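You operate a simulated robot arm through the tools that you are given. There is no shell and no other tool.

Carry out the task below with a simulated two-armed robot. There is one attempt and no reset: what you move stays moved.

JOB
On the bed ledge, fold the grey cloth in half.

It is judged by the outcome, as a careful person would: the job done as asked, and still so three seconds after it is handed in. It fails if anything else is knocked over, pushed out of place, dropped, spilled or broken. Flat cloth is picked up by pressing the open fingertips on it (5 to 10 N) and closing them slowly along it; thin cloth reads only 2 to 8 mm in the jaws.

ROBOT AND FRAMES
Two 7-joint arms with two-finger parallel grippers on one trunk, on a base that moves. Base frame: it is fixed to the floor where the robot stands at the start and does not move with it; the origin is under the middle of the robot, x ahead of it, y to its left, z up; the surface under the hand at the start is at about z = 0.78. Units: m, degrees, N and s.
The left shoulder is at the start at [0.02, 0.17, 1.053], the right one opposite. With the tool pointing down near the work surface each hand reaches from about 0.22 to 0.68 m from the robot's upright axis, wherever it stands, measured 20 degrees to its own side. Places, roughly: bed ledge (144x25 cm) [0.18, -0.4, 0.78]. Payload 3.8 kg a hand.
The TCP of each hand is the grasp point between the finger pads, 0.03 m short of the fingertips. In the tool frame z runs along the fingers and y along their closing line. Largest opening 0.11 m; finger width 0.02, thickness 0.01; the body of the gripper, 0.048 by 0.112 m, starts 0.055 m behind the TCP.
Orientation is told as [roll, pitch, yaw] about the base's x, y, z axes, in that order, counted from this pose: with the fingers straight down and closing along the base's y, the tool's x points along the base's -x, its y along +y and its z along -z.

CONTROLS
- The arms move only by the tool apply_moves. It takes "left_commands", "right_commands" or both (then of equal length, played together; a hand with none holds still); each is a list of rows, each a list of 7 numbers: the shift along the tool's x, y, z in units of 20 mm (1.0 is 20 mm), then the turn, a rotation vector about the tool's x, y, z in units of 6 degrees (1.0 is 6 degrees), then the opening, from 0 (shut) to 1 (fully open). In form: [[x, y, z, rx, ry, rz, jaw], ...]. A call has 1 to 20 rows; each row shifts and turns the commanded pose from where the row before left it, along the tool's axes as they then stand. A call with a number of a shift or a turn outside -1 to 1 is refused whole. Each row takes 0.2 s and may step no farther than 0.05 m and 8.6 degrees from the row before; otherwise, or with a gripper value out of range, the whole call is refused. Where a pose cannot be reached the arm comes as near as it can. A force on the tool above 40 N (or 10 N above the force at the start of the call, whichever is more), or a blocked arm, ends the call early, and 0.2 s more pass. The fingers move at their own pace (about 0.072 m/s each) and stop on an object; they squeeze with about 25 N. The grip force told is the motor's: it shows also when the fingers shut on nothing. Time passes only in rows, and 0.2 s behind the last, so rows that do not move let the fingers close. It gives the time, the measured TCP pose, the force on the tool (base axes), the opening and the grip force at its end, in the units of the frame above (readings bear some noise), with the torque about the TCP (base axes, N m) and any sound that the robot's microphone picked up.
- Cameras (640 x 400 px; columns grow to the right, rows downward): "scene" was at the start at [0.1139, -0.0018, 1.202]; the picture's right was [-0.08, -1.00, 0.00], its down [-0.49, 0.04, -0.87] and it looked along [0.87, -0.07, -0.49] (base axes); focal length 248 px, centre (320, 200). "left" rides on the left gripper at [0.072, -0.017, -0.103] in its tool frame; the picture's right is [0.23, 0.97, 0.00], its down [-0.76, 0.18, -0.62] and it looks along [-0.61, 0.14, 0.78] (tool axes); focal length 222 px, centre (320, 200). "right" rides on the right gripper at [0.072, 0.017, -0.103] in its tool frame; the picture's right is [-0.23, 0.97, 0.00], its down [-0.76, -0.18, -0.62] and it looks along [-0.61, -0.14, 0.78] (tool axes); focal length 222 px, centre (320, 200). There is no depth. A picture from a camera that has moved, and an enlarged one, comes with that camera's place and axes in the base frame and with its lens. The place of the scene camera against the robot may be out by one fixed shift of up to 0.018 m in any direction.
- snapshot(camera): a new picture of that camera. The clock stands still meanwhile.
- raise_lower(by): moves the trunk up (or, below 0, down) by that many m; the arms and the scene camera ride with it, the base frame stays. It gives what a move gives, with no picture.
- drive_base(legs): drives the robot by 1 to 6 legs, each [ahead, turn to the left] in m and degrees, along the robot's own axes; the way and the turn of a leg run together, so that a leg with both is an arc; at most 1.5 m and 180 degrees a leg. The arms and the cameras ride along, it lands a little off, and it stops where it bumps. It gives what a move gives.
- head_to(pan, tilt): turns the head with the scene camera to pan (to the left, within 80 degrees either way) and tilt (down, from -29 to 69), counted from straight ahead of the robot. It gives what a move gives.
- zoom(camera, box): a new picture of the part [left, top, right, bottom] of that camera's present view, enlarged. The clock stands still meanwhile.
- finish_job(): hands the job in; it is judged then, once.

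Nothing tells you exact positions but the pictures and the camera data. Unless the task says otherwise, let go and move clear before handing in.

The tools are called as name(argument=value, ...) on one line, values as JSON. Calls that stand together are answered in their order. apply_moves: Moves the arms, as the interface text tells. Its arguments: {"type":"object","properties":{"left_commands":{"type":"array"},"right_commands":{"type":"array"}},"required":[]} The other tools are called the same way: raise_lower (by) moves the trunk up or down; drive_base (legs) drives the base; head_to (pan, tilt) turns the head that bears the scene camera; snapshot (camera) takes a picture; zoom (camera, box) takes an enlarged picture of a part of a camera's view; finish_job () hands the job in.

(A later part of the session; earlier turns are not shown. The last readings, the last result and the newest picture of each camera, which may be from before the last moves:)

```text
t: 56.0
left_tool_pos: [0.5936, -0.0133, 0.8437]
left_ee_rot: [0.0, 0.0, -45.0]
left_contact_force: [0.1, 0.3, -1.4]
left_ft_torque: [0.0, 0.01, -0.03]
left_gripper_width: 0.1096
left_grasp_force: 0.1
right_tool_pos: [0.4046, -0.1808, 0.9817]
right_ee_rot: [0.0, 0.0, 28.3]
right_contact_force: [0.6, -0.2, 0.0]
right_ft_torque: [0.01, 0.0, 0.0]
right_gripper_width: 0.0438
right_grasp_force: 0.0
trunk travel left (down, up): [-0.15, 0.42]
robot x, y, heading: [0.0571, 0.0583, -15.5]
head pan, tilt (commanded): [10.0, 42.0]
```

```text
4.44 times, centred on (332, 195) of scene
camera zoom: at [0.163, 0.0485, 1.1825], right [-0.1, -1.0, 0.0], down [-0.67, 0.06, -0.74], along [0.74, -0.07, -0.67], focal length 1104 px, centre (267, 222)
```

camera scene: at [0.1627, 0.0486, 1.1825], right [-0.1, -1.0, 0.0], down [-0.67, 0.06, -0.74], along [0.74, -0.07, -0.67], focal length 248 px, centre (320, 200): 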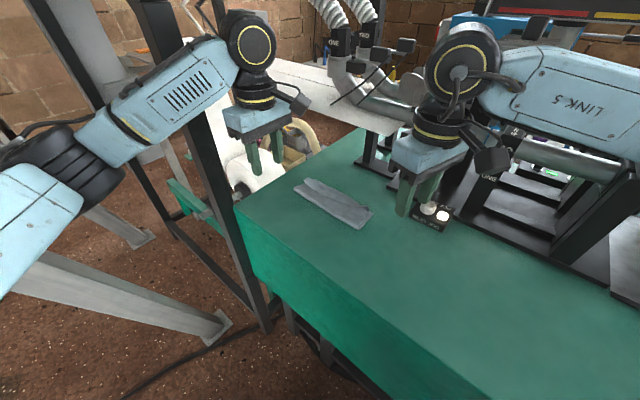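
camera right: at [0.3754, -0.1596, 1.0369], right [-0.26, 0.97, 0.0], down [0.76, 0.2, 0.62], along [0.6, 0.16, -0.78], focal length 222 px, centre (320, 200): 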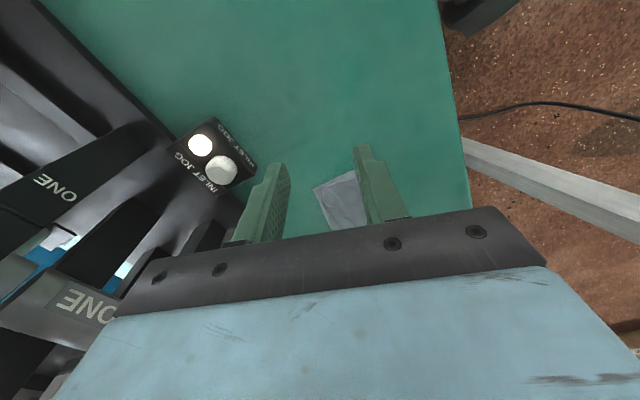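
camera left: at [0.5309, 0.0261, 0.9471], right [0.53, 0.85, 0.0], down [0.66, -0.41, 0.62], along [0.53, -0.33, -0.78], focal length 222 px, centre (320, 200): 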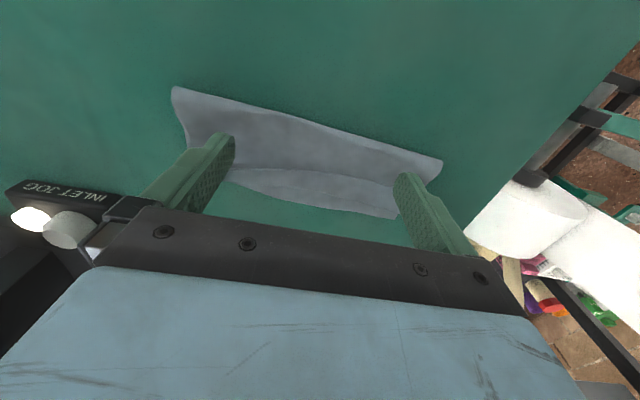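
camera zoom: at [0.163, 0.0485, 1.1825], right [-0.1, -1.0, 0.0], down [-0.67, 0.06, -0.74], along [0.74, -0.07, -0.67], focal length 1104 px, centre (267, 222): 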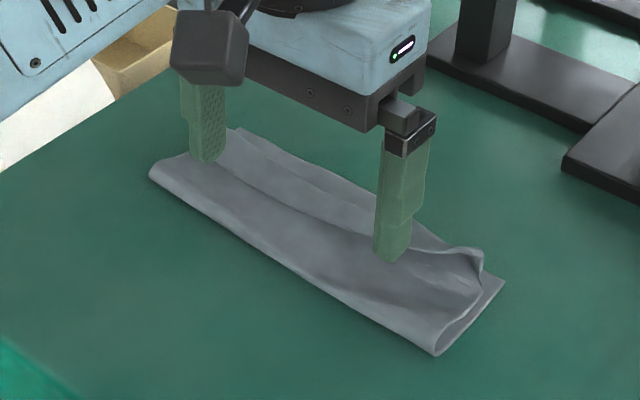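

apply_moves(left_commands=[[0, 0, 0.5, 0, 0, 0, 1], [0, 0, 0.4, 0, 0, 0, 1], [0, 0, 0.2, 0, 0, 0, 1], [0, 0, 0.1, 0, 0, 0, 1], [0, 0, 0, 0, 0, 0, 1]])

zoom(camera="left", box=[140, 60, 460, 260])

zoom(camera="scene", box=[284, 165, 380, 225])

```text
t: 57.2
left_tool_pos: [0.592, -0.0119, 0.8201]
left_ee_rot: [-0.1, 0.0, -45.0]
left_contact_force: [0.6, 0.5, 0.6]
left_ft_torque: [-0.04, 0.01, -0.02]
left_gripper_width: 0.1102
left_grasp_force: 0.2
right_tool_pos: [0.4064, -0.1804, 0.9811]
right_ee_rot: [0.0, 0.0, 28.2]
right_contact_force: [0.7, -0.5, 0.3]
right_ft_torque: [-0.05, -0.02, 0.03]
right_gripper_width: 0.044
right_grasp_force: 0.0
trunk travel left (down, up): [-0.15, 0.42]
robot x, y, heading: [0.0587, 0.0577, -15.3]
head pan, tilt (commanded): [10.0, 42.0]
```

```text
2.00 times, centred on (300, 160) of left
camera zoom: at [0.5291, 0.027, 0.9229], right [0.53, 0.85, 0.0], down [0.66, -0.41, 0.62], along [0.53, -0.33, -0.78], focal length 444 px, centre (360, 280)
```

zoom: 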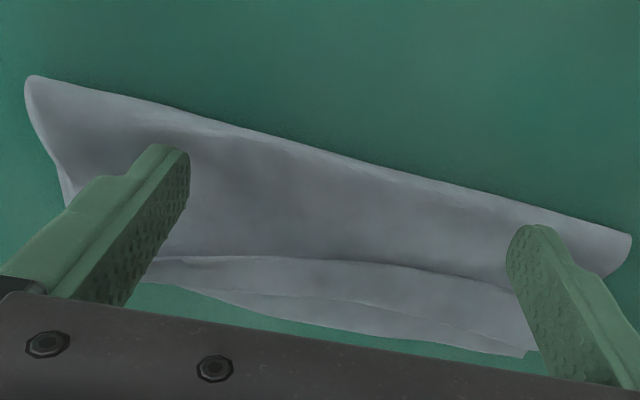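

```text
6.67 times, centred on (332, 195) of scene
camera zoom: at [0.163, 0.0485, 1.1825], right [-0.1, -1.0, 0.0], down [-0.67, 0.06, -0.74], along [0.74, -0.07, -0.67], focal length 1656 px, centre (240, 233)
```

zoom: 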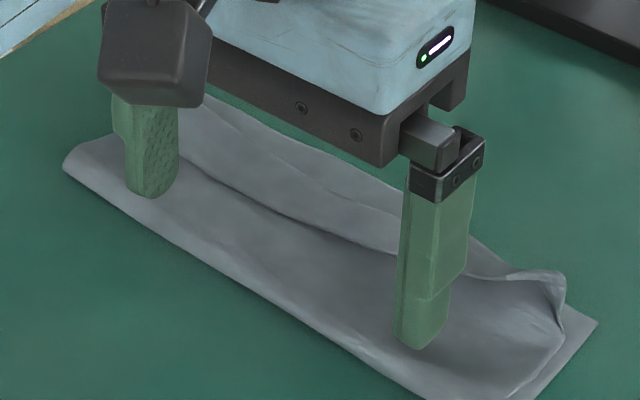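

The tips are just touching the top layer on the robot side of the strip. I'll go a few millimetres lower and sweep slowly outward, then check.

apply_moves(left_commands=[[0, 0, 0.15, 0, 0, 0, 1], [-0.2, 0, 0.0, 0, 0, 0, 1], [-0.2, 0, 0, 0, 0, 0, 1], [-0.2, 0, 0, 0, 0, 0, 1], [-0.2, 0, 0, 0, 0, 0, 1], [-0.2, 0, 0, 0, 0, 0, 1], [-0.2, 0, 0, 0, 0, 0, 1], [0, 0, 0, 0, 0, 0, 1]])

zoom(camera="left", box=[140, 60, 460, 260])

zoom(camera="scene", box=[284, 165, 380, 225])

```text
t: 59.0
left_tool_pos: [0.6094, -0.0299, 0.8174]
left_ee_rot: [0.0, 0.0, -45.1]
left_contact_force: [-0.4, 0.2, 0.5]
left_ft_torque: [0.0, 0.03, 0.03]
left_gripper_width: 0.1101
left_grasp_force: 0.0
right_tool_pos: [0.4057, -0.1796, 0.9816]
right_ee_rot: [0.0, 0.0, 28.2]
right_contact_force: [-0.4, 0.2, 0.2]
right_ft_torque: [-0.01, 0.02, 0.01]
right_gripper_width: 0.0439
right_grasp_force: 0.0
trunk travel left (down, up): [-0.15, 0.42]
robot x, y, heading: [0.0553, 0.0574, -15.5]
head pan, tilt (commanded): [10.0, 42.0]
```

```text
2.00 times, centred on (300, 160) of left
camera zoom: at [0.546, 0.0098, 0.9197], right [0.53, 0.85, 0.0], down [0.66, -0.41, 0.62], along [0.53, -0.33, -0.78], focal length 444 px, centre (360, 280)
```

zoom: 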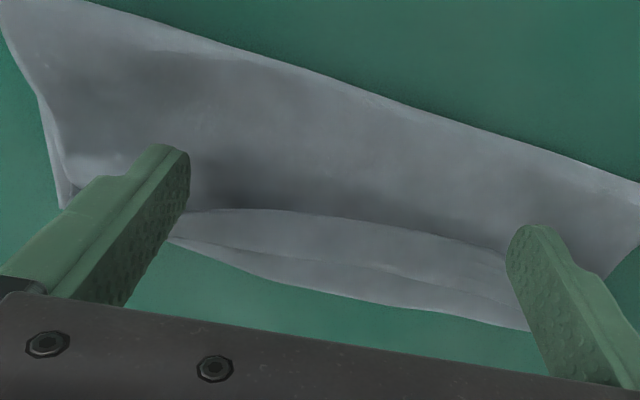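

```text
6.67 times, centred on (332, 195) of scene
camera zoom: at [0.163, 0.0486, 1.1825], right [-0.1, -1.0, 0.0], down [-0.67, 0.06, -0.74], along [0.74, -0.07, -0.67], focal length 1656 px, centre (240, 233)
```

zoom: 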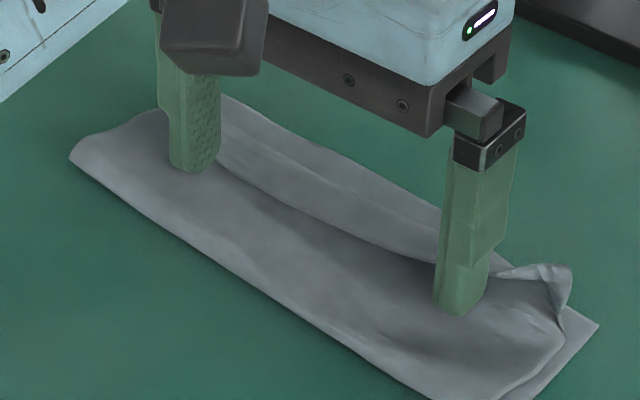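

apply_moves(left_commands=[[-0.2, 0, 0.0, 0, 0, 0, 1], [-0.2, 0, 0, 0, 0, 0, 1], [-0.2, 0, 0, 0, 0, 0, 1], [-0.2, 0, 0, 0, 0, 0, 1], [0, 0, 0, 0, 0, 0, 1]])

zoom(camera="left", box=[140, 60, 460, 260])

zoom(camera="scene", box=[284, 165, 380, 225])

```text
t: 60.2
left_tool_pos: [0.6195, -0.0412, 0.8166]
left_ee_rot: [-0.1, 0.0, -45.0]
left_contact_force: [-0.1, 0.6, 0.3]
left_ft_torque: [0.01, 0.02, -0.01]
left_gripper_width: 0.1101
left_grasp_force: 0.1
right_tool_pos: [0.4066, -0.1809, 0.9817]
right_ee_rot: [-0.1, 0.0, 28.2]
right_contact_force: [0.8, 0.2, 0.6]
right_ft_torque: [0.01, 0.01, 0.02]
right_gripper_width: 0.044
right_grasp_force: 0.1
trunk travel left (down, up): [-0.15, 0.42]
robot x, y, heading: [0.0586, 0.0571, -15.4]
head pan, tilt (commanded): [10.0, 42.0]
```

```text
2.00 times, centred on (300, 160) of left
camera zoom: at [0.5576, -0.0014, 0.9201], right [0.53, 0.85, 0.0], down [0.66, -0.41, 0.62], along [0.53, -0.33, -0.78], focal length 444 px, centre (360, 280)
```

zoom: 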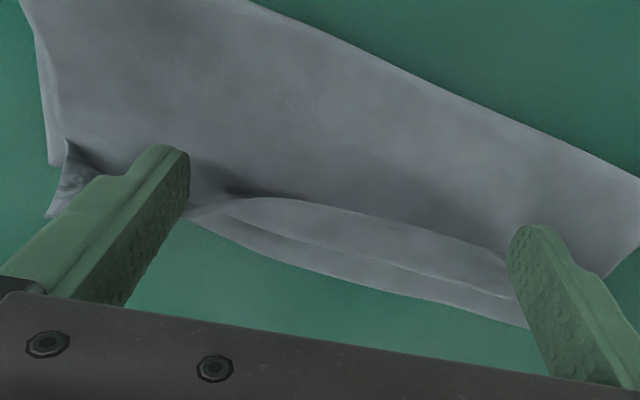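

```text
6.67 times, centred on (332, 195) of scene
camera zoom: at [0.163, 0.0486, 1.1825], right [-0.1, -1.0, 0.0], down [-0.67, 0.06, -0.74], along [0.74, -0.07, -0.67], focal length 1656 px, centre (240, 233)
```

zoom: 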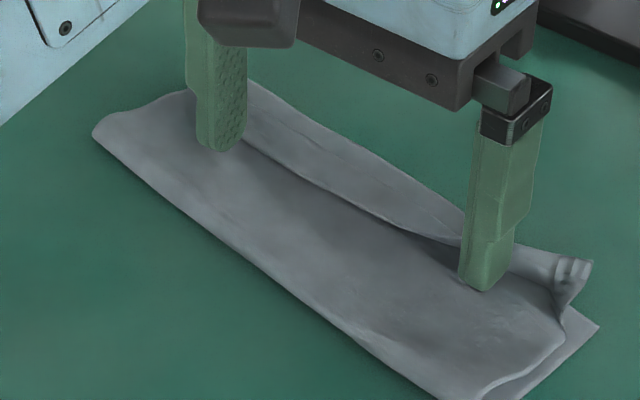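

The fingers are pushing the strip's free edge, but the whole left end of the cloth is sliding with it instead of the strip flipping. I'll lift off and reassess.

apply_moves(left_commands=[[0.1, 0, -0.5, 0, 0, 0, 1], [0, 0, -1, 0, 0, 0, 1], [0, 0, -1, 0, 0, 0, 1], [0, 0, -1, 0, 0, 0, 1], [1, 0, -1, 0, 0, 0, 1], [1, 0, -1, 0, 0, 0, 1], [1, 1, 0, 0, 0, 0, 1], [1, 1, 0, 0, 0, 0, 1], [1, 1, 0, 0, 0, 0, 1], [0, 0, 0, 0, 0, 0, 1]])

zoom(camera="scene", box=[284, 165, 380, 225])

zoom(camera="left", box=[140, 60, 460, 260])

```text
t: 62.4
left_tool_pos: [0.5914, 0.0749, 0.9264]
left_ee_rot: [0.0, 0.0, -45.1]
left_contact_force: [-0.1, -0.3, 1.2]
left_ft_torque: [0.01, 0.01, 0.0]
left_gripper_width: 0.1102
left_grasp_force: 0.0
right_tool_pos: [0.4041, -0.18, 0.9808]
right_ee_rot: [0.0, 0.0, 28.2]
right_contact_force: [0.0, -0.9, -0.4]
right_ft_torque: [-0.02, 0.01, 0.0]
right_gripper_width: 0.0441
right_grasp_force: 0.0
trunk travel left (down, up): [-0.15, 0.42]
robot x, y, heading: [0.0555, 0.0577, -15.6]
head pan, tilt (commanded): [10.0, 42.0]
```

```text
6.67 times, centred on (332, 195) of scene
camera zoom: at [0.163, 0.0484, 1.1825], right [-0.1, -1.0, 0.0], down [-0.67, 0.06, -0.74], along [0.74, -0.07, -0.67], focal length 1656 px, centre (240, 233)
```

zoom: 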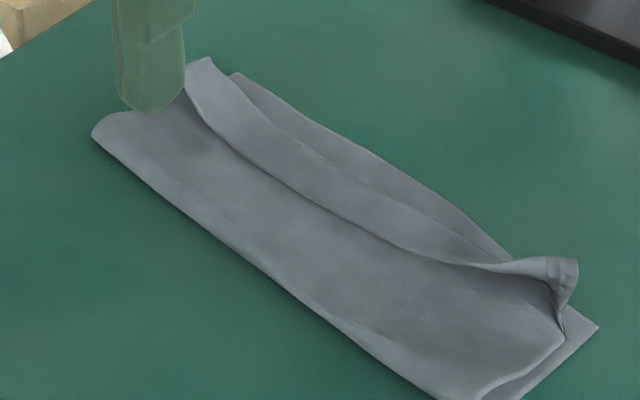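

```text
2.00 times, centred on (300, 160) of left
camera zoom: at [0.5284, 0.114, 1.03], right [0.53, 0.85, 0.0], down [0.66, -0.41, 0.62], along [0.53, -0.33, -0.78], focal length 444 px, centre (360, 280)
```

zoom: 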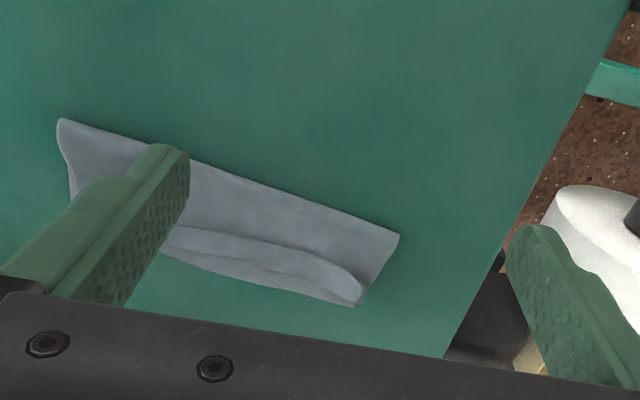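

The cloth is now rotated about 9° but is still flat, with the strip doubled back. I'll turn the left gripper to yaw +35° with the jaws shut, so one finger can pin the cloth while the other pushes the strip outward by opening.

apply_moves(left_commands=[[0, 0, 0, 0, 0, -1, 0.3], [0, 0, 0, 0, 0, -1, 0], [0, 0, 0, 0, 0, -1, 0], [0, 0, 0, 0, 0, -1, 0], [0, 0, 0, 0, 0, -1, 0], [0, 0, 0, 0, 0, -1, 0], [0, 0, 0, 0, 0, -1, 0], [0, 0, 0, 0, 0, -1, 0], [0, 0, 0, 0, 0, -1, 0], [0, 0, 0, 0, 0, -1, 0], [0, 0, 0, 0, 0, -1, 0], [0, 0, 0, 0, 0, -1, 0], [0, 0, 0, 0, 0, -1, 0], [0, 0, 0, 0, 0, -0.4, 0], [-0.287, -0.882, 0.6, 0, 0, 0, 0], [-0.287, -0.882, 0.6, 0, 0, 0, 0], [-0.287, -0.882, 0.6, 0, 0, 0, 0], [-0.287, -0.882, 0.6, 0, 0, 0, 0], [-0.287, -0.882, 0.6, 0, 0, 0, 0]])

apply_moves(left_commands=[[0, 0, 0, 0.84, 0, 0, 0], [0, 0, 0, 0.84, 0, 0, 0], [0, 0, 0.4, 0, 0, 0, 0], [0, 0, 0, 0, 0, 0, 0]])

snapshot(camera="left")

zoom(camera="scene", box=[284, 165, 380, 225])

```text
t: 66.4
left_tool_pos: [0.6667, 0.0188, 0.8667]
left_ee_rot: [0.1, 0.1, 35.4]
left_contact_force: [0.0, -0.2, -0.3]
left_ft_torque: [0.0, -0.01, 0.01]
left_gripper_width: 0.0
left_grasp_force: 24.8
right_tool_pos: [0.4058, -0.1805, 0.9821]
right_ee_rot: [0.0, 0.0, 28.3]
right_contact_force: [-0.7, 0.2, -0.1]
right_ft_torque: [0.0, -0.01, 0.01]
right_gripper_width: 0.0441
right_grasp_force: 0.0
trunk travel left (down, up): [-0.15, 0.42]
robot x, y, heading: [0.0567, 0.0566, -15.5]
head pan, tilt (commanded): [10.0, 42.0]
```

```text
t: 67.4
left_tool_pos: [0.6658, 0.0173, 0.8588]
left_ee_rot: [-10.0, -0.1, 35.4]
left_contact_force: [0.1, -0.4, 0.1]
left_ft_torque: [0.0, 0.02, -0.02]
left_gripper_width: 0.0001
left_grasp_force: 24.6
right_tool_pos: [0.4059, -0.1803, 0.9817]
right_ee_rot: [0.1, 0.0, 28.2]
right_contact_force: [0.7, -0.4, 0.4]
right_ft_torque: [0.02, 0.01, -0.03]
right_gripper_width: 0.044
right_grasp_force: 0.0
trunk travel left (down, up): [-0.15, 0.42]
robot x, y, heading: [0.0548, 0.0602, -15.5]
head pan, tilt (commanded): [10.0, 42.0]
```

```text
taken
camera left: at [0.6066, -0.0236, 0.9633], right [-0.74, 0.65, -0.17], down [0.46, 0.67, 0.58], along [0.49, 0.35, -0.79], focal length 222 px, centre (320, 200)
```

left: 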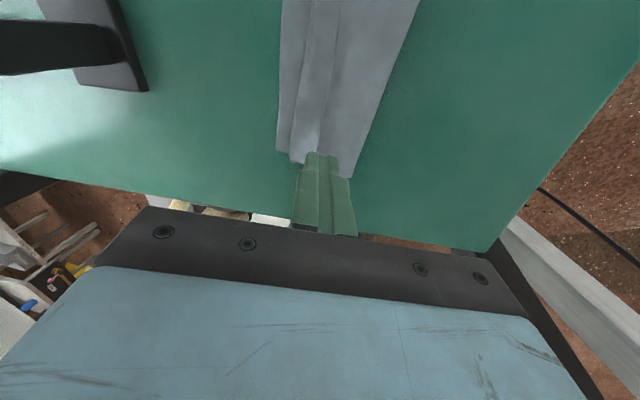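

```text
6.67 times, centred on (332, 195) of scene
camera zoom: at [0.163, 0.0486, 1.1825], right [-0.1, -1.0, 0.0], down [-0.67, 0.06, -0.74], along [0.74, -0.07, -0.67], focal length 1656 px, centre (240, 233)
```

zoom: 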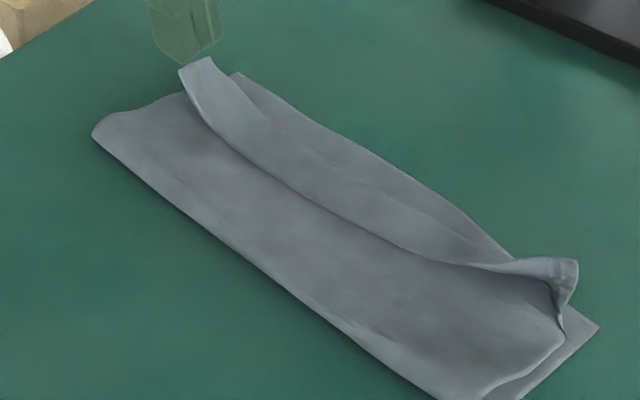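

The left hand is tilted 10° at the left end. The tips would land slightly on the strip, so I'll shift 1 cm toward the robot and lower to just above the cloth.

apply_moves(left_commands=[[0, 0.49, -0.087, 0, 0, 0, 0], [0, 0.101, 0.574, 0, 0, 0, 0], [0, 0.101, 0.574, 0, 0, 0, 0], [0, 0.078, 0.443, 0, 0, 0, 0], [0, 0, 0, 0, 0, 0, 0]])

zoom(camera="left", box=[200, 40, 440, 190])

zoom(camera="scene", box=[284, 165, 380, 225])

```text
t: 68.6
left_tool_pos: [0.6614, 0.0245, 0.8263]
left_ee_rot: [-10.1, 0.0, 35.4]
left_contact_force: [-0.6, 0.8, -0.7]
left_ft_torque: [-0.01, 0.03, -0.01]
left_gripper_width: 0.0
left_grasp_force: 25.3
right_tool_pos: [0.4051, -0.1801, 0.9816]
right_ee_rot: [-0.1, 0.0, 28.2]
right_contact_force: [-0.5, 0.4, 0.0]
right_ft_torque: [-0.04, -0.01, -0.01]
right_gripper_width: 0.0439
right_grasp_force: 0.0
trunk travel left (down, up): [-0.15, 0.42]
robot x, y, heading: [0.057, 0.0565, -15.3]
head pan, tilt (commanded): [10.0, 42.0]
```

```text
2.67 times, centred on (320, 115) of left
camera zoom: at [0.6015, -0.0149, 0.9303], right [-0.74, 0.65, -0.17], down [0.46, 0.67, 0.58], along [0.49, 0.35, -0.79], focal length 592 px, centre (320, 427)
```

zoom: 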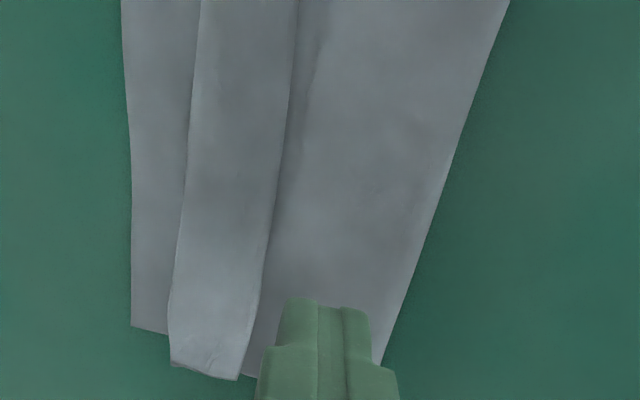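

```text
6.67 times, centred on (332, 195) of scene
camera zoom: at [0.163, 0.0485, 1.1825], right [-0.1, -1.0, 0.0], down [-0.67, 0.06, -0.74], along [0.74, -0.07, -0.67], focal length 1656 px, centre (240, 233)
```

zoom: 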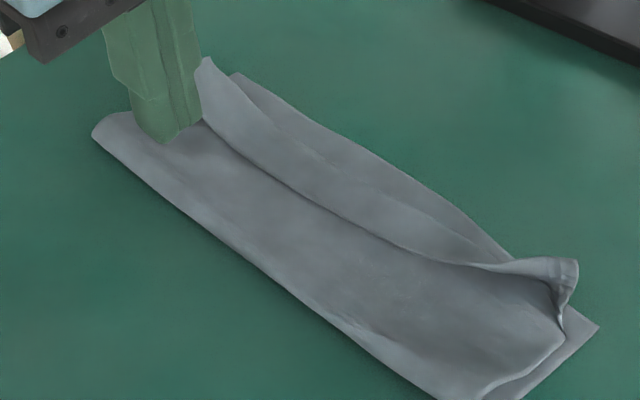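

The view is clear: the fingers sit on the top layer about 6 mm short of the strip's free edge. I'll lower until the inner finger presses.

apply_moves(left_commands=[[0, 0.035, 0.197, 0, 0, 0, 0], [0, 0.035, 0.197, 0, 0, 0, 0], [0, 0.017, 0.098, 0, 0, 0, 0], [0, 0, 0, 0, 0, 0, 0]])

```text
t: 69.6
left_tool_pos: [0.6591, 0.0252, 0.8149]
left_ee_rot: [-9.9, 0.0, 35.3]
left_contact_force: [-0.5, 1.0, 0.7]
left_ft_torque: [0.05, 0.0, 0.02]
left_gripper_width: 0.0002
left_grasp_force: 25.4
right_tool_pos: [0.4047, -0.1807, 0.9815]
right_ee_rot: [0.0, 0.0, 28.2]
right_contact_force: [0.0, 0.5, -0.1]
right_ft_torque: [-0.02, 0.02, -0.03]
right_gripper_width: 0.0442
right_grasp_force: 0.2
trunk travel left (down, up): [-0.15, 0.42]
robot x, y, heading: [0.0564, 0.0588, -15.7]
head pan, tilt (commanded): [10.0, 42.0]
```

apply_moves(left_commands=[[0, 0.013, 0.074, 0, 0, 0, 0], [0, 0.009, 0.049, 0, 0, 0, 0], [0, 0, 0, 0, 0, 0, 0]])

```text
t: 70.4
left_tool_pos: [0.6596, 0.0257, 0.8142]
left_ee_rot: [-10.1, 0.0, 35.3]
left_contact_force: [-0.5, -0.2, 0.4]
left_ft_torque: [-0.02, 0.0, -0.03]
left_gripper_width: 0.0
left_grasp_force: 24.7
right_tool_pos: [0.4048, -0.18, 0.9807]
right_ee_rot: [-0.1, -0.1, 28.2]
right_contact_force: [-0.2, -0.2, -0.1]
right_ft_torque: [0.02, -0.03, -0.03]
right_gripper_width: 0.0444
right_grasp_force: 0.1
trunk travel left (down, up): [-0.15, 0.42]
robot x, y, heading: [0.0569, 0.057, -15.3]
head pan, tilt (commanded): [10.0, 42.0]
```

apply_moves(left_commands=[[0, 0.009, 0.049, 0, 0, 0, 0], [0, 0.009, 0.049, 0, 0, 0, 0], [0, 0, 0, 0, 0, 0, 0]])

```text
t: 71.2
left_tool_pos: [0.6592, 0.0267, 0.8133]
left_ee_rot: [-10.2, -0.1, 35.4]
left_contact_force: [0.6, 0.5, 9.6]
left_ft_torque: [0.03, 0.02, -0.02]
left_gripper_width: 0.0
left_grasp_force: 24.9
right_tool_pos: [0.4045, -0.1797, 0.9813]
right_ee_rot: [0.0, 0.0, 28.1]
right_contact_force: [-0.2, 0.1, -0.9]
right_ft_torque: [-0.02, 0.01, 0.0]
right_gripper_width: 0.044
right_grasp_force: 0.1
trunk travel left (down, up): [-0.15, 0.42]
robot x, y, heading: [0.0577, 0.0607, -15.4]
head pan, tilt (commanded): [10.0, 42.0]
```

Contact is 9.6 N on the inner finger. Now I'll open the jaws while shifting the hand by half the opening, so the inner finger stays put and the outer one pushes the strip outward and up.

apply_moves(left_commands=[[0, -0.11, 0, 0, 0, 0, 0.04], [0, -0.11, 0, 0, 0, 0, 0.08], [0, -0.11, 0, 0, 0, 0, 0.12], [0, -0.11, 0, 0, 0, 0, 0.16], [0, -0.11, 0, 0, 0, 0, 0.2], [0, -0.11, 0, 0, 0, 0, 0.24], [0, 0, 0, 0, 0, 0, 0.24]])

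zoom(camera="left", box=[200, 40, 440, 190])

zoom(camera="scene", box=[284, 165, 380, 225])

```text
t: 72.8
left_tool_pos: [0.6662, 0.0152, 0.8153]
left_ee_rot: [-10.2, -0.1, 35.4]
left_contact_force: [-1.0, 3.2, 20.4]
left_ft_torque: [0.36, 0.25, 0.0]
left_gripper_width: 0.0258
left_grasp_force: 0.0
right_tool_pos: [0.4043, -0.1796, 0.983]
right_ee_rot: [-0.1, -0.2, 28.1]
right_contact_force: [-0.1, -0.9, 0.1]
right_ft_torque: [0.01, -0.01, -0.03]
right_gripper_width: 0.0437
right_grasp_force: 0.0
trunk travel left (down, up): [-0.15, 0.42]
robot x, y, heading: [0.0568, 0.0568, -15.8]
head pan, tilt (commanded): [10.0, 42.0]
```

```text
2.67 times, centred on (320, 115) of left
camera zoom: at [0.6069, -0.0257, 0.9194], right [-0.74, 0.65, -0.17], down [0.45, 0.67, 0.58], along [0.5, 0.35, -0.79], focal length 592 px, centre (320, 427)
```

zoom: 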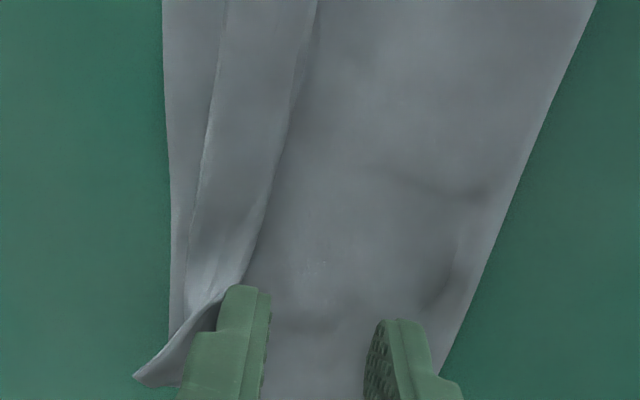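

```text
6.67 times, centred on (332, 195) of scene
camera zoom: at [0.1612, 0.0489, 1.1827], right [-0.1, -1.0, 0.0], down [-0.66, 0.06, -0.74], along [0.74, -0.07, -0.67], focal length 1656 px, centre (240, 233)
```

zoom: 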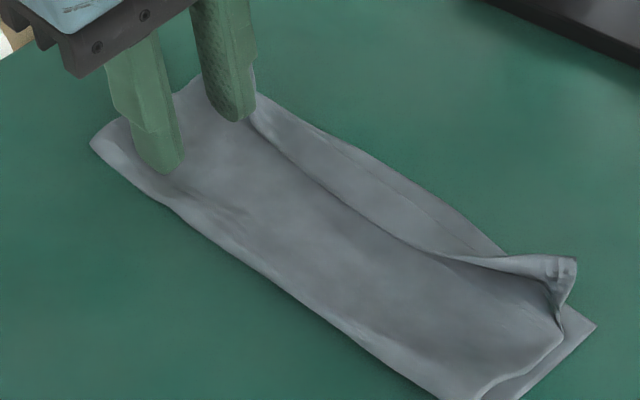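

It works: the strip is flipping up and outward at the left end. I'll continue opening, easing the pressure slightly.

apply_moves(left_commands=[[0, -0.11, -0.04, 0, 0, 0, 0.28], [0, -0.11, 0, 0, 0, 0, 0.32], [0, -0.11, 0, 0, 0, 0, 0.36], [0, -0.11, 0, 0, 0, 0, 0.4], [0, -0.11, 0, 0, 0, 0, 0.44], [0, 0, 0, 0, 0, 0, 0.44]])

zoom(camera="left", box=[200, 40, 440, 190])

zoom(camera="scene", box=[284, 165, 380, 225])

```text
t: 74.2
left_tool_pos: [0.6724, 0.0061, 0.8175]
left_ee_rot: [-10.0, -0.1, 35.5]
left_contact_force: [-1.9, 0.9, 11.0]
left_ft_torque: [0.24, 0.25, 0.05]
left_gripper_width: 0.0479
left_grasp_force: 0.0
right_tool_pos: [0.4042, -0.1809, 0.9817]
right_ee_rot: [0.0, 0.0, 28.2]
right_contact_force: [-1.0, 0.1, 1.1]
right_ft_torque: [-0.01, 0.04, 0.01]
right_gripper_width: 0.0441
right_grasp_force: 0.0
trunk travel left (down, up): [-0.15, 0.42]
robot x, y, heading: [0.0543, 0.0553, -15.3]
head pan, tilt (commanded): [10.0, 42.0]
```

```text
2.67 times, centred on (320, 115) of left
camera zoom: at [0.6138, -0.0344, 0.9216], right [-0.74, 0.65, -0.17], down [0.46, 0.67, 0.58], along [0.49, 0.35, -0.79], focal length 592 px, centre (320, 427)
```

zoom: 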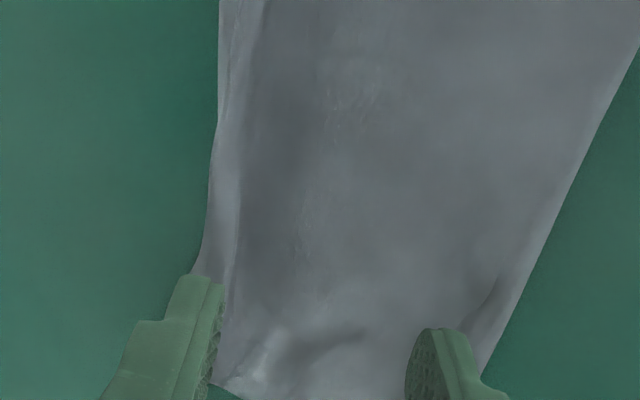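

```text
6.67 times, centred on (332, 195) of scene
camera zoom: at [0.1619, 0.0486, 1.1826], right [-0.1, -1.0, 0.0], down [-0.67, 0.06, -0.74], along [0.74, -0.07, -0.67], focal length 1656 px, centre (240, 233)
```

zoom: 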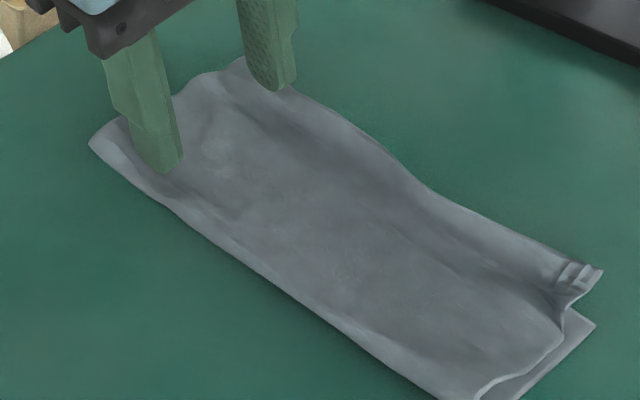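

The whole strip has now unrolled outward along its length. I'll lift the left hand straight up and away and inspect.

apply_moves(left_commands=[[0, -0.087, -0.49, 0, 0, 0, 0.44], [0, -0.17, -0.98, 0, 0, 0, 0.44], [0, -0.17, -0.98, 0, 0, 0, 0.44], [0, -0.17, -0.98, 0, 0, 0, 0.44], [0, -0.17, -0.98, 0, 0, 0, 0.44], [0, -0.17, -0.98, 0, 0, 0, 0.44], [0, 0.98, -0.17, 0, 0, 0, 0.44], [0, 0.98, -0.17, 0, 0, 0, 0.44], [0, 0.98, -0.17, 0, 0, 0, 0.44], [0, 0.98, -0.17, 0, 0, 0, 0.44], [0, 0.98, -0.17, 0, 0, 0, 0.44], [0, 0.98, -0.17, 0, 0, 0, 0.44], [0, 0, 0, 0, 0, 0, 0.44]])

zoom(camera="scene", box=[274, 155, 386, 225])

zoom(camera="left", box=[80, 0, 400, 200])

zoom(camera="right", box=[200, 100, 440, 250])

```text
t: 77.0
left_tool_pos: [0.6054, 0.1024, 0.925]
left_ee_rot: [-10.0, -0.1, 35.4]
left_contact_force: [-0.3, -0.9, 0.2]
left_ft_torque: [0.02, -0.03, 0.0]
left_gripper_width: 0.0484
left_grasp_force: 0.0
right_tool_pos: [0.4054, -0.1805, 0.9819]
right_ee_rot: [0.1, 0.0, 28.1]
right_contact_force: [-0.2, -0.2, 0.0]
right_ft_torque: [0.01, 0.02, 0.0]
right_gripper_width: 0.0442
right_grasp_force: 0.1
trunk travel left (down, up): [-0.15, 0.42]
robot x, y, heading: [0.0521, 0.0559, -15.3]
head pan, tilt (commanded): [10.0, 42.0]
```

```text
5.71 times, centred on (330, 190) of scene
camera zoom: at [0.163, 0.0484, 1.1825], right [-0.1, -1.0, 0.0], down [-0.67, 0.06, -0.74], along [0.74, -0.07, -0.67], focal length 1419 px, centre (263, 257)
```

zoom: 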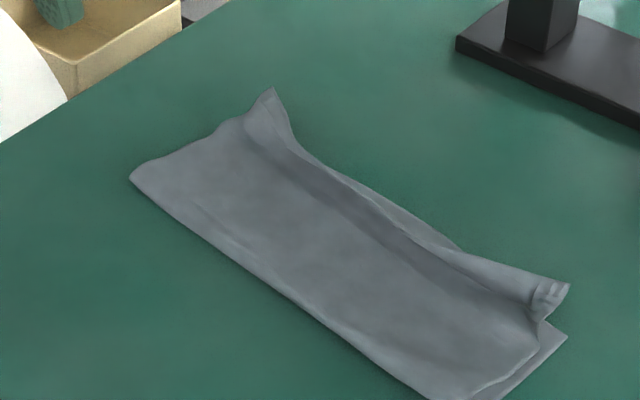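

```text
2.00 times, centred on (240, 100) of left
camera zoom: at [0.5448, 0.0619, 1.03], right [-0.74, 0.65, -0.17], down [0.46, 0.67, 0.58], along [0.49, 0.35, -0.79], focal length 444 px, centre (480, 400)
```

zoom: 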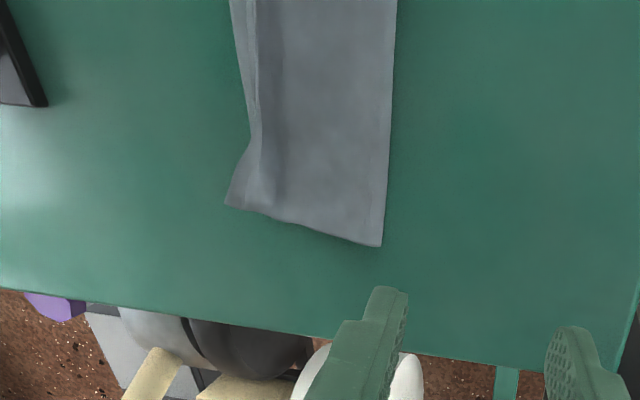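

```text
2.67 times, centred on (320, 175) of right
camera zoom: at [0.3341, -0.2005, 1.0847], right [-0.26, 0.97, 0.0], down [0.76, 0.2, 0.62], along [0.6, 0.16, -0.78], focal length 592 px, centre (320, 267)
```

zoom: 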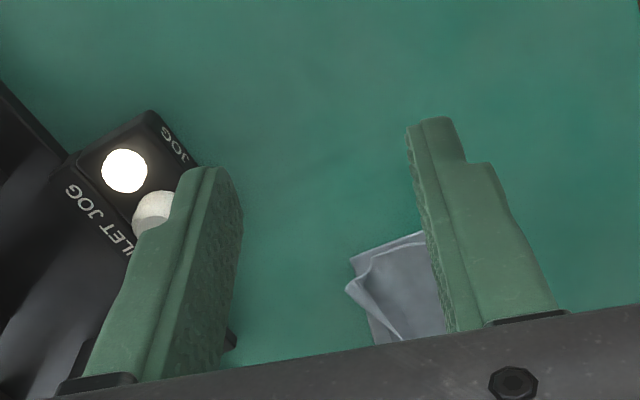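

The strip is unrolled on the left side. I'll untilt the left hand and move its camera over the middle and right side to check the rest.

apply_moves(left_commands=[[0, 0, 0, -0.84, 0, 0, 0.44], [0, 0, 0, -0.84, 0, 0, 0.44], [0.79, -0.13, -0.5, 0, 0, 0, 0.44], [0.79, -0.13, -0.5, 0, 0, 0, 0.44], [0.79, -0.13, -0.5, 0, 0, 0, 0.44], [0.79, -0.13, -0.5, 0, 0, 0, 0.44], [0.79, -0.13, 0, 0, 0, 0, 0.44], [0, 0, 0, 0, 0, 0, 0.44]])

snapshot(camera="left")

zoom(camera="left", box=[120, 0, 376, 160])

zoom(camera="scene", box=[290, 165, 386, 225])

```text
t: 78.8
left_tool_pos: [0.5462, 0.0454, 0.9646]
left_ee_rot: [0.0, 0.1, 35.5]
left_contact_force: [-0.3, 0.0, 0.3]
left_ft_torque: [-0.02, 0.0, -0.04]
left_gripper_width: 0.0485
left_grasp_force: 0.1
right_tool_pos: [0.4051, -0.1792, 0.9814]
right_ee_rot: [0.0, 0.0, 28.2]
right_contact_force: [0.0, -0.1, 0.4]
right_ft_torque: [0.02, 0.01, 0.0]
right_gripper_width: 0.0441
right_grasp_force: 0.2
trunk travel left (down, up): [-0.15, 0.42]
robot x, y, heading: [0.0542, 0.0594, -15.4]
head pan, tilt (commanded): [10.0, 42.0]
```

```text
taken
camera left: at [0.4974, -0.0091, 1.0679], right [-0.75, 0.66, 0.0], down [0.52, 0.59, 0.62], along [0.41, 0.47, -0.78], focal length 222 px, centre (320, 200)
```

left: 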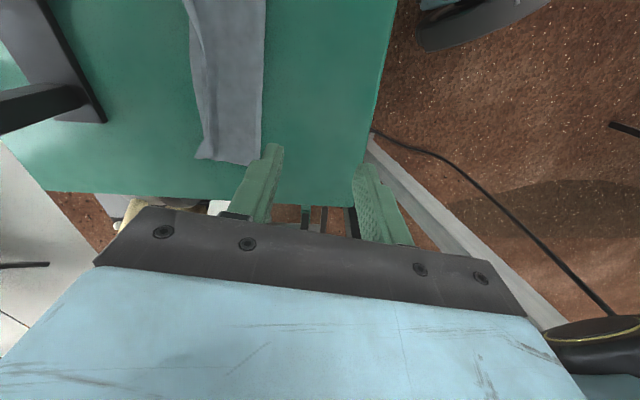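

```text
2.50 times, centred on (248, 80) of left
camera zoom: at [0.4974, -0.0091, 1.0679], right [-0.75, 0.66, 0.0], down [0.52, 0.59, 0.62], along [0.41, 0.47, -0.78], focal length 555 px, centre (500, 500)
```

zoom: 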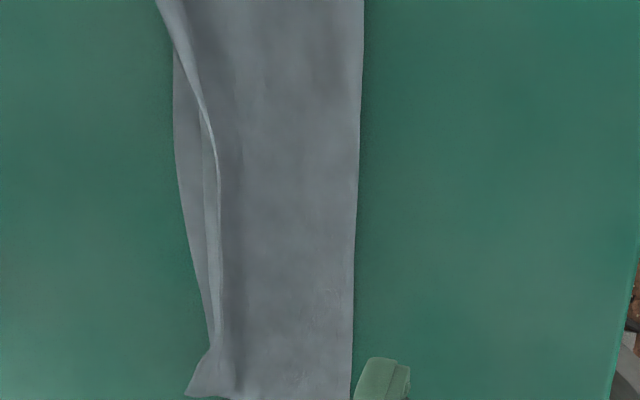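

```text
6.67 times, centred on (338, 195) of scene
camera zoom: at [0.163, 0.0486, 1.1825], right [-0.1, -1.0, 0.0], down [-0.67, 0.06, -0.74], along [0.74, -0.07, -0.67], focal length 1656 px, centre (200, 233)
```

zoom: 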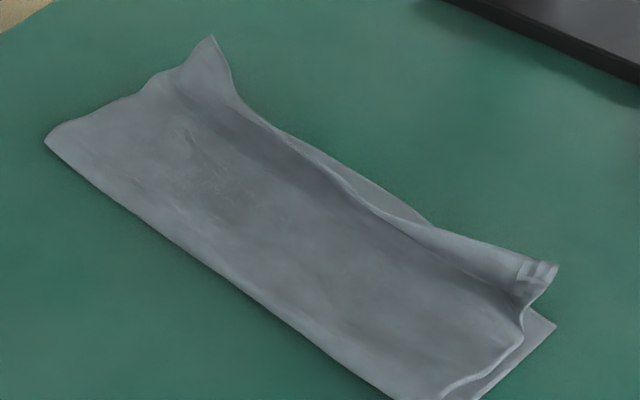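

In the middle and on the right, the strip now stands nearly upright. I'll repeat the pin-and-open move at mid-length to tip it outward.

apply_moves(left_commands=[[0.017, -0.772, 0.95, 0, 0, 0, 0], [0.017, -0.772, 0.95, 0, 0, 0, 0], [0.017, -0.772, 0.95, 0, 0, 0, 0], [0.017, -0.772, 0.95, 0, 0, 0, 0], [0.017, -0.772, 0.95, 0, 0, 0, 0], [0.017, -0.772, 0.95, 0, 0, 0, 0], [0, 0, 0, 0.84, 0, 0, 0], [0, 0, 0, 0.84, 0, 0, 0], [0, 0.087, 0.49, 0, 0, 0, 0], [0, 0.087, 0.49, 0, 0, 0, 0], [0, 0, 0, 0, 0, 0, 0]])

zoom(camera="left", box=[200, 40, 440, 190])

zoom(camera="scene", box=[290, 165, 386, 225])

```text
t: 81.2
left_tool_pos: [0.6004, -0.0275, 0.8316]
left_ee_rot: [-10.2, 0.0, 35.4]
left_contact_force: [0.1, 0.1, -0.4]
left_ft_torque: [-0.01, 0.02, -0.01]
left_gripper_width: 0.0001
left_grasp_force: 24.9
right_tool_pos: [0.406, -0.1793, 0.9814]
right_ee_rot: [0.0, 0.0, 28.2]
right_contact_force: [-0.4, -0.9, 0.3]
right_ft_torque: [-0.01, 0.0, -0.03]
right_gripper_width: 0.0438
right_grasp_force: 0.0
trunk travel left (down, up): [-0.15, 0.42]
robot x, y, heading: [0.0606, 0.0551, -15.4]
head pan, tilt (commanded): [10.0, 42.0]
```

```text
2.67 times, centred on (320, 115) of left
camera zoom: at [0.5406, -0.0697, 0.9357], right [-0.74, 0.65, -0.17], down [0.46, 0.67, 0.58], along [0.49, 0.35, -0.79], focal length 592 px, centre (320, 427)
```

zoom: 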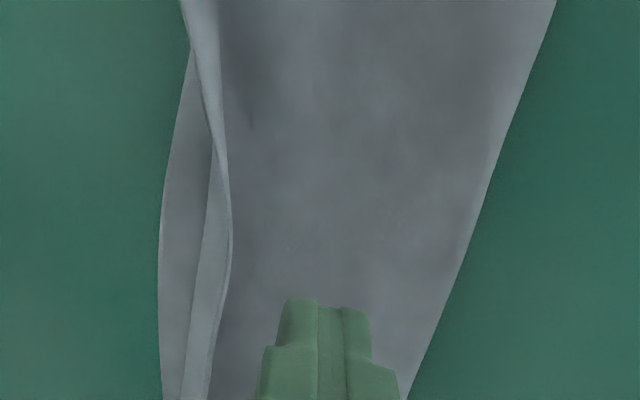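

```text
6.67 times, centred on (338, 195) of scene
camera zoom: at [0.163, 0.0485, 1.1825], right [-0.1, -1.0, 0.0], down [-0.67, 0.06, -0.74], along [0.74, -0.07, -0.67], focal length 1656 px, centre (200, 233)
```

zoom: 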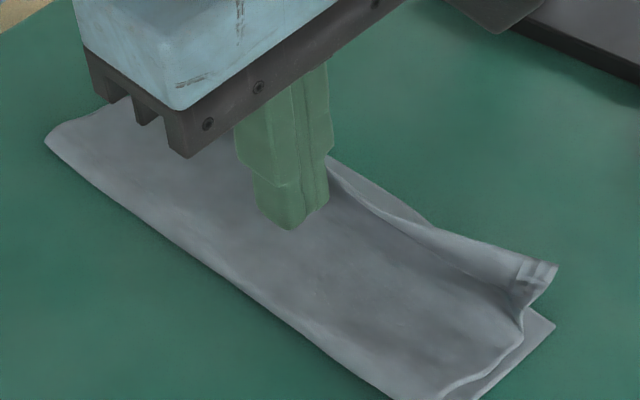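

apply_moves(left_commands=[[0, 0.07, 0.394, 0, 0, 0, 0], [0, 0.07, 0.394, 0, 0, 0, 0], [0, 0.014, 0.08, 0, 0, 0, 0], [0, 0.009, 0.05, 0, 0, 0, 0], [0, 0, 0, 0, 0, 0, 0]])

```text
t: 82.4
left_tool_pos: [0.5999, -0.03, 0.8115]
left_ee_rot: [-10.1, 0.0, 35.4]
left_contact_force: [0.0, 0.3, 2.8]
left_ft_torque: [0.01, -0.04, 0.01]
left_gripper_width: 0.0001
left_grasp_force: 25.1
right_tool_pos: [0.4051, -0.1796, 0.9815]
right_ee_rot: [0.1, 0.0, 28.1]
right_contact_force: [0.2, 0.0, -0.7]
right_ft_torque: [-0.02, 0.0, 0.02]
right_gripper_width: 0.0439
right_grasp_force: 0.0
trunk travel left (down, up): [-0.15, 0.42]
robot x, y, heading: [0.0567, 0.0548, -15.5]
head pan, tilt (commanded): [10.0, 42.0]
```

apply_moves(left_commands=[[0, 0.008, 0.045, 0, 0, 0, 0], [0, -0.11, 0, 0, 0, 0, 0.04], [0, -0.11, 0, 0, 0, 0, 0.08], [0, -0.11, 0, 0, 0, 0, 0.12], [0, -0.11, 0, 0, 0, 0, 0.16], [0, -0.11, 0, 0, 0, 0, 0.2], [0, -0.11, 0, 0, 0, 0, 0.24], [0, -0.11, 0, 0, 0, 0, 0.28], [0, -0.11, 0, 0, 0, 0, 0.32], [0, 0, 0, 0, 0, 0, 0.32]])

zoom(camera="left", box=[200, 40, 440, 190])

zoom(camera="scene", box=[290, 165, 386, 225])

```text
t: 84.6
left_tool_pos: [0.6093, -0.0419, 0.8157]
left_ee_rot: [-10.1, 0.0, 35.4]
left_contact_force: [-1.5, 1.7, 10.3]
left_ft_torque: [0.25, 0.19, 0.03]
left_gripper_width: 0.0351
left_grasp_force: 0.0
right_tool_pos: [0.4054, -0.1792, 0.9815]
right_ee_rot: [0.0, 0.1, 28.2]
right_contact_force: [-1.0, -0.2, 0.8]
right_ft_torque: [0.02, 0.01, 0.05]
right_gripper_width: 0.0441
right_grasp_force: 0.1
trunk travel left (down, up): [-0.15, 0.42]
robot x, y, heading: [0.0561, 0.057, -15.6]
head pan, tilt (commanded): [10.0, 42.0]
```

```text
2.67 times, centred on (320, 115) of left
camera zoom: at [0.5495, -0.0828, 0.9204], right [-0.74, 0.65, -0.17], down [0.46, 0.67, 0.58], along [0.49, 0.35, -0.79], focal length 592 px, centre (320, 427)
```

zoom: 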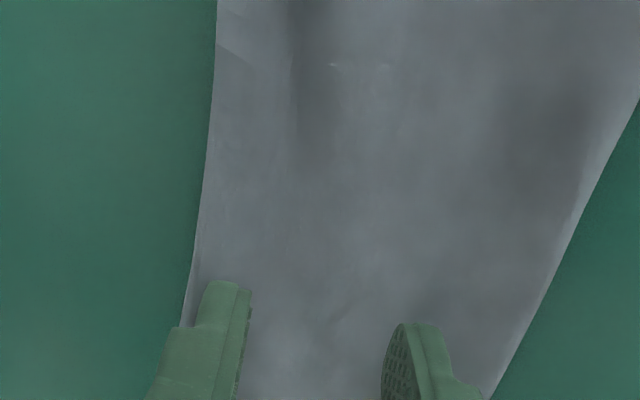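

```text
6.67 times, centred on (338, 195) of scene
camera zoom: at [0.1621, 0.0488, 1.1826], right [-0.1, -1.0, 0.0], down [-0.67, 0.06, -0.74], along [0.74, -0.07, -0.67], focal length 1656 px, centre (200, 233)
```

zoom: 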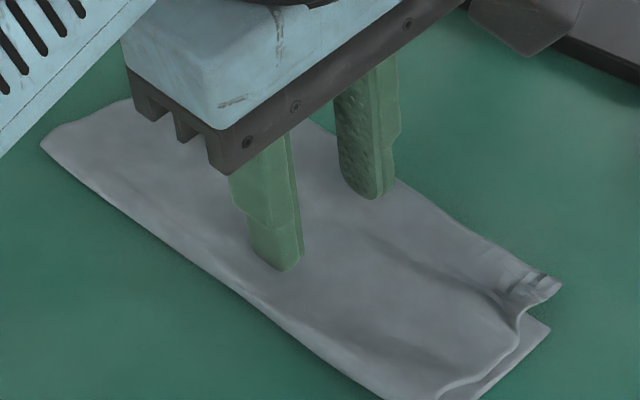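

The strip now lies outward through the middle and right. I'll lift straight up, retreat and inspect.

apply_moves(left_commands=[[0, -0.087, -0.49, 0, 0, 0, 0.32], [0, -0.17, -0.98, 0, 0, 0, 0.32], [0, -0.17, -0.98, 0, 0, 0, 0.32], [0, -0.17, -0.98, 0, 0, 0, 0.32], [0, -0.17, -0.98, 0, 0, 0, 0.32], [0, -0.17, -0.98, 0, 0, 0, 0.32], [0, 0, 0, -0.84, 0, 0, 0.32], [0, 0, 0, -0.84, 0, 0, 0.32], [0.3, 1, 0, 0, 0, 0, 0.32], [0.3, 1, 0, 0, 0, 0, 0.32], [0.3, 1, 0, 0, 0, 0, 0.32], [0.3, 1, 0, 0, 0, 0, 0.32], [0, 1, -0.5, 0, 0, 0, 0.32], [0, 0, 0, 0, 0, 0, 0.32]])

zoom(camera="scene", box=[280, 160, 392, 230])

zoom(camera="left", box=[80, 0, 400, 200])

```text
t: 87.6
left_tool_pos: [0.5335, 0.0267, 0.9351]
left_ee_rot: [0.1, 0.0, 35.4]
left_contact_force: [0.8, -0.3, -0.8]
left_ft_torque: [-0.01, 0.0, -0.02]
left_gripper_width: 0.0351
left_grasp_force: 0.0
right_tool_pos: [0.4049, -0.1801, 0.9812]
right_ee_rot: [-0.1, 0.0, 28.2]
right_contact_force: [0.0, 0.2, -0.2]
right_ft_torque: [0.02, 0.02, 0.0]
right_gripper_width: 0.0441
right_grasp_force: 0.0
trunk travel left (down, up): [-0.15, 0.42]
robot x, y, heading: [0.0569, 0.0574, -15.5]
head pan, tilt (commanded): [10.0, 42.0]
```

```text
5.71 times, centred on (336, 195) of scene
camera zoom: at [0.163, 0.0485, 1.1825], right [-0.1, -1.0, 0.0], down [-0.67, 0.06, -0.74], along [0.74, -0.07, -0.67], focal length 1419 px, centre (229, 229)
```

zoom: 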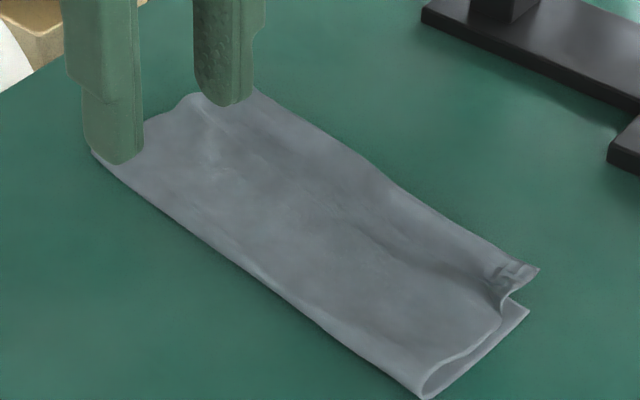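

```text
2.00 times, centred on (240, 100) of left
camera zoom: at [0.4836, -0.0291, 1.0381], right [-0.75, 0.66, 0.0], down [0.52, 0.59, 0.62], along [0.41, 0.47, -0.78], focal length 444 px, centre (480, 400)
```

zoom: 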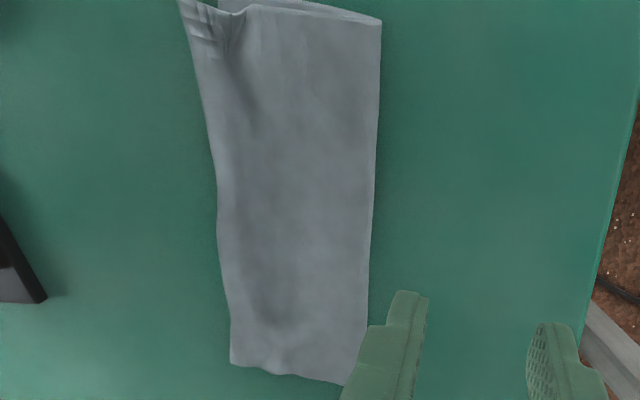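

The cloth is now folded cleanly in half: crease toward the robot, top edge along the far edge, footprint about 0.20 × 0.08 m. I'll check the right corner, which still shows some pinch wrinkles.

zoom(camera="scene", box=[340, 190, 388, 220])

zoom(camera="left", box=[150, 0, 310, 100])

snapshot(camera="scene")

```text
13.33 times, centred on (364, 205) of scene
camera zoom: at [0.163, 0.0485, 1.1825], right [-0.1, -1.0, 0.0], down [-0.67, 0.06, -0.74], along [0.74, -0.07, -0.67], focal length 3311 px, centre (-267, 133)
```

zoom: 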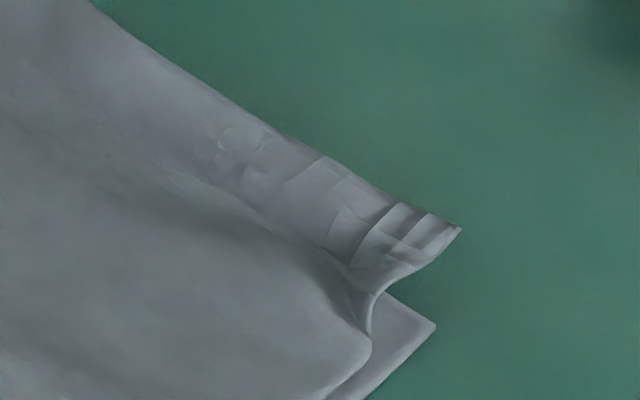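

```text
4.00 times, centred on (230, 50) of left
camera zoom: at [0.4836, -0.0291, 1.0381], right [-0.75, 0.66, 0.0], down [0.52, 0.59, 0.62], along [0.41, 0.47, -0.78], focal length 888 px, centre (680, 800)
```

zoom: 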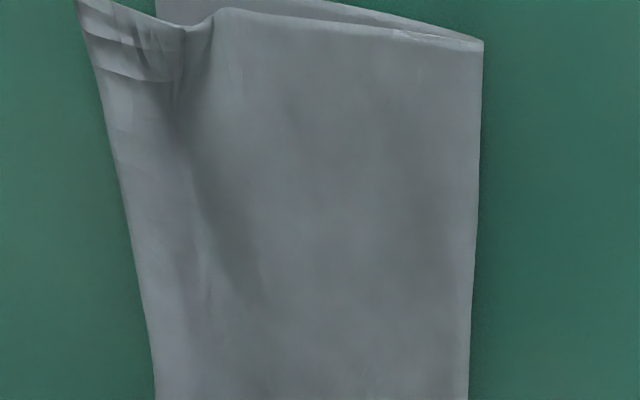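

```text
taken
camera scene: at [0.163, 0.0485, 1.1825], right [-0.1, -1.0, 0.0], down [-0.67, 0.06, -0.74], along [0.74, -0.07, -0.67], focal length 248 px, centre (320, 200)
```

scene: 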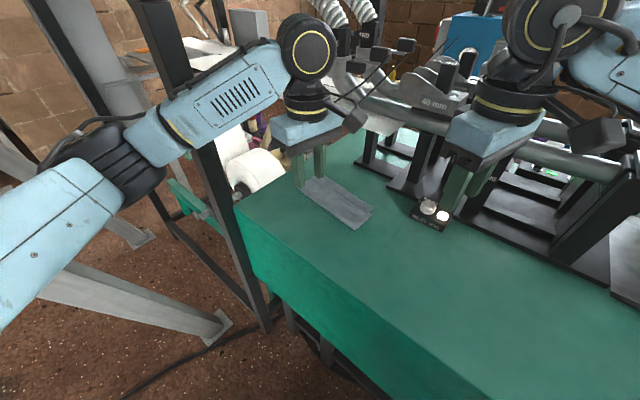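

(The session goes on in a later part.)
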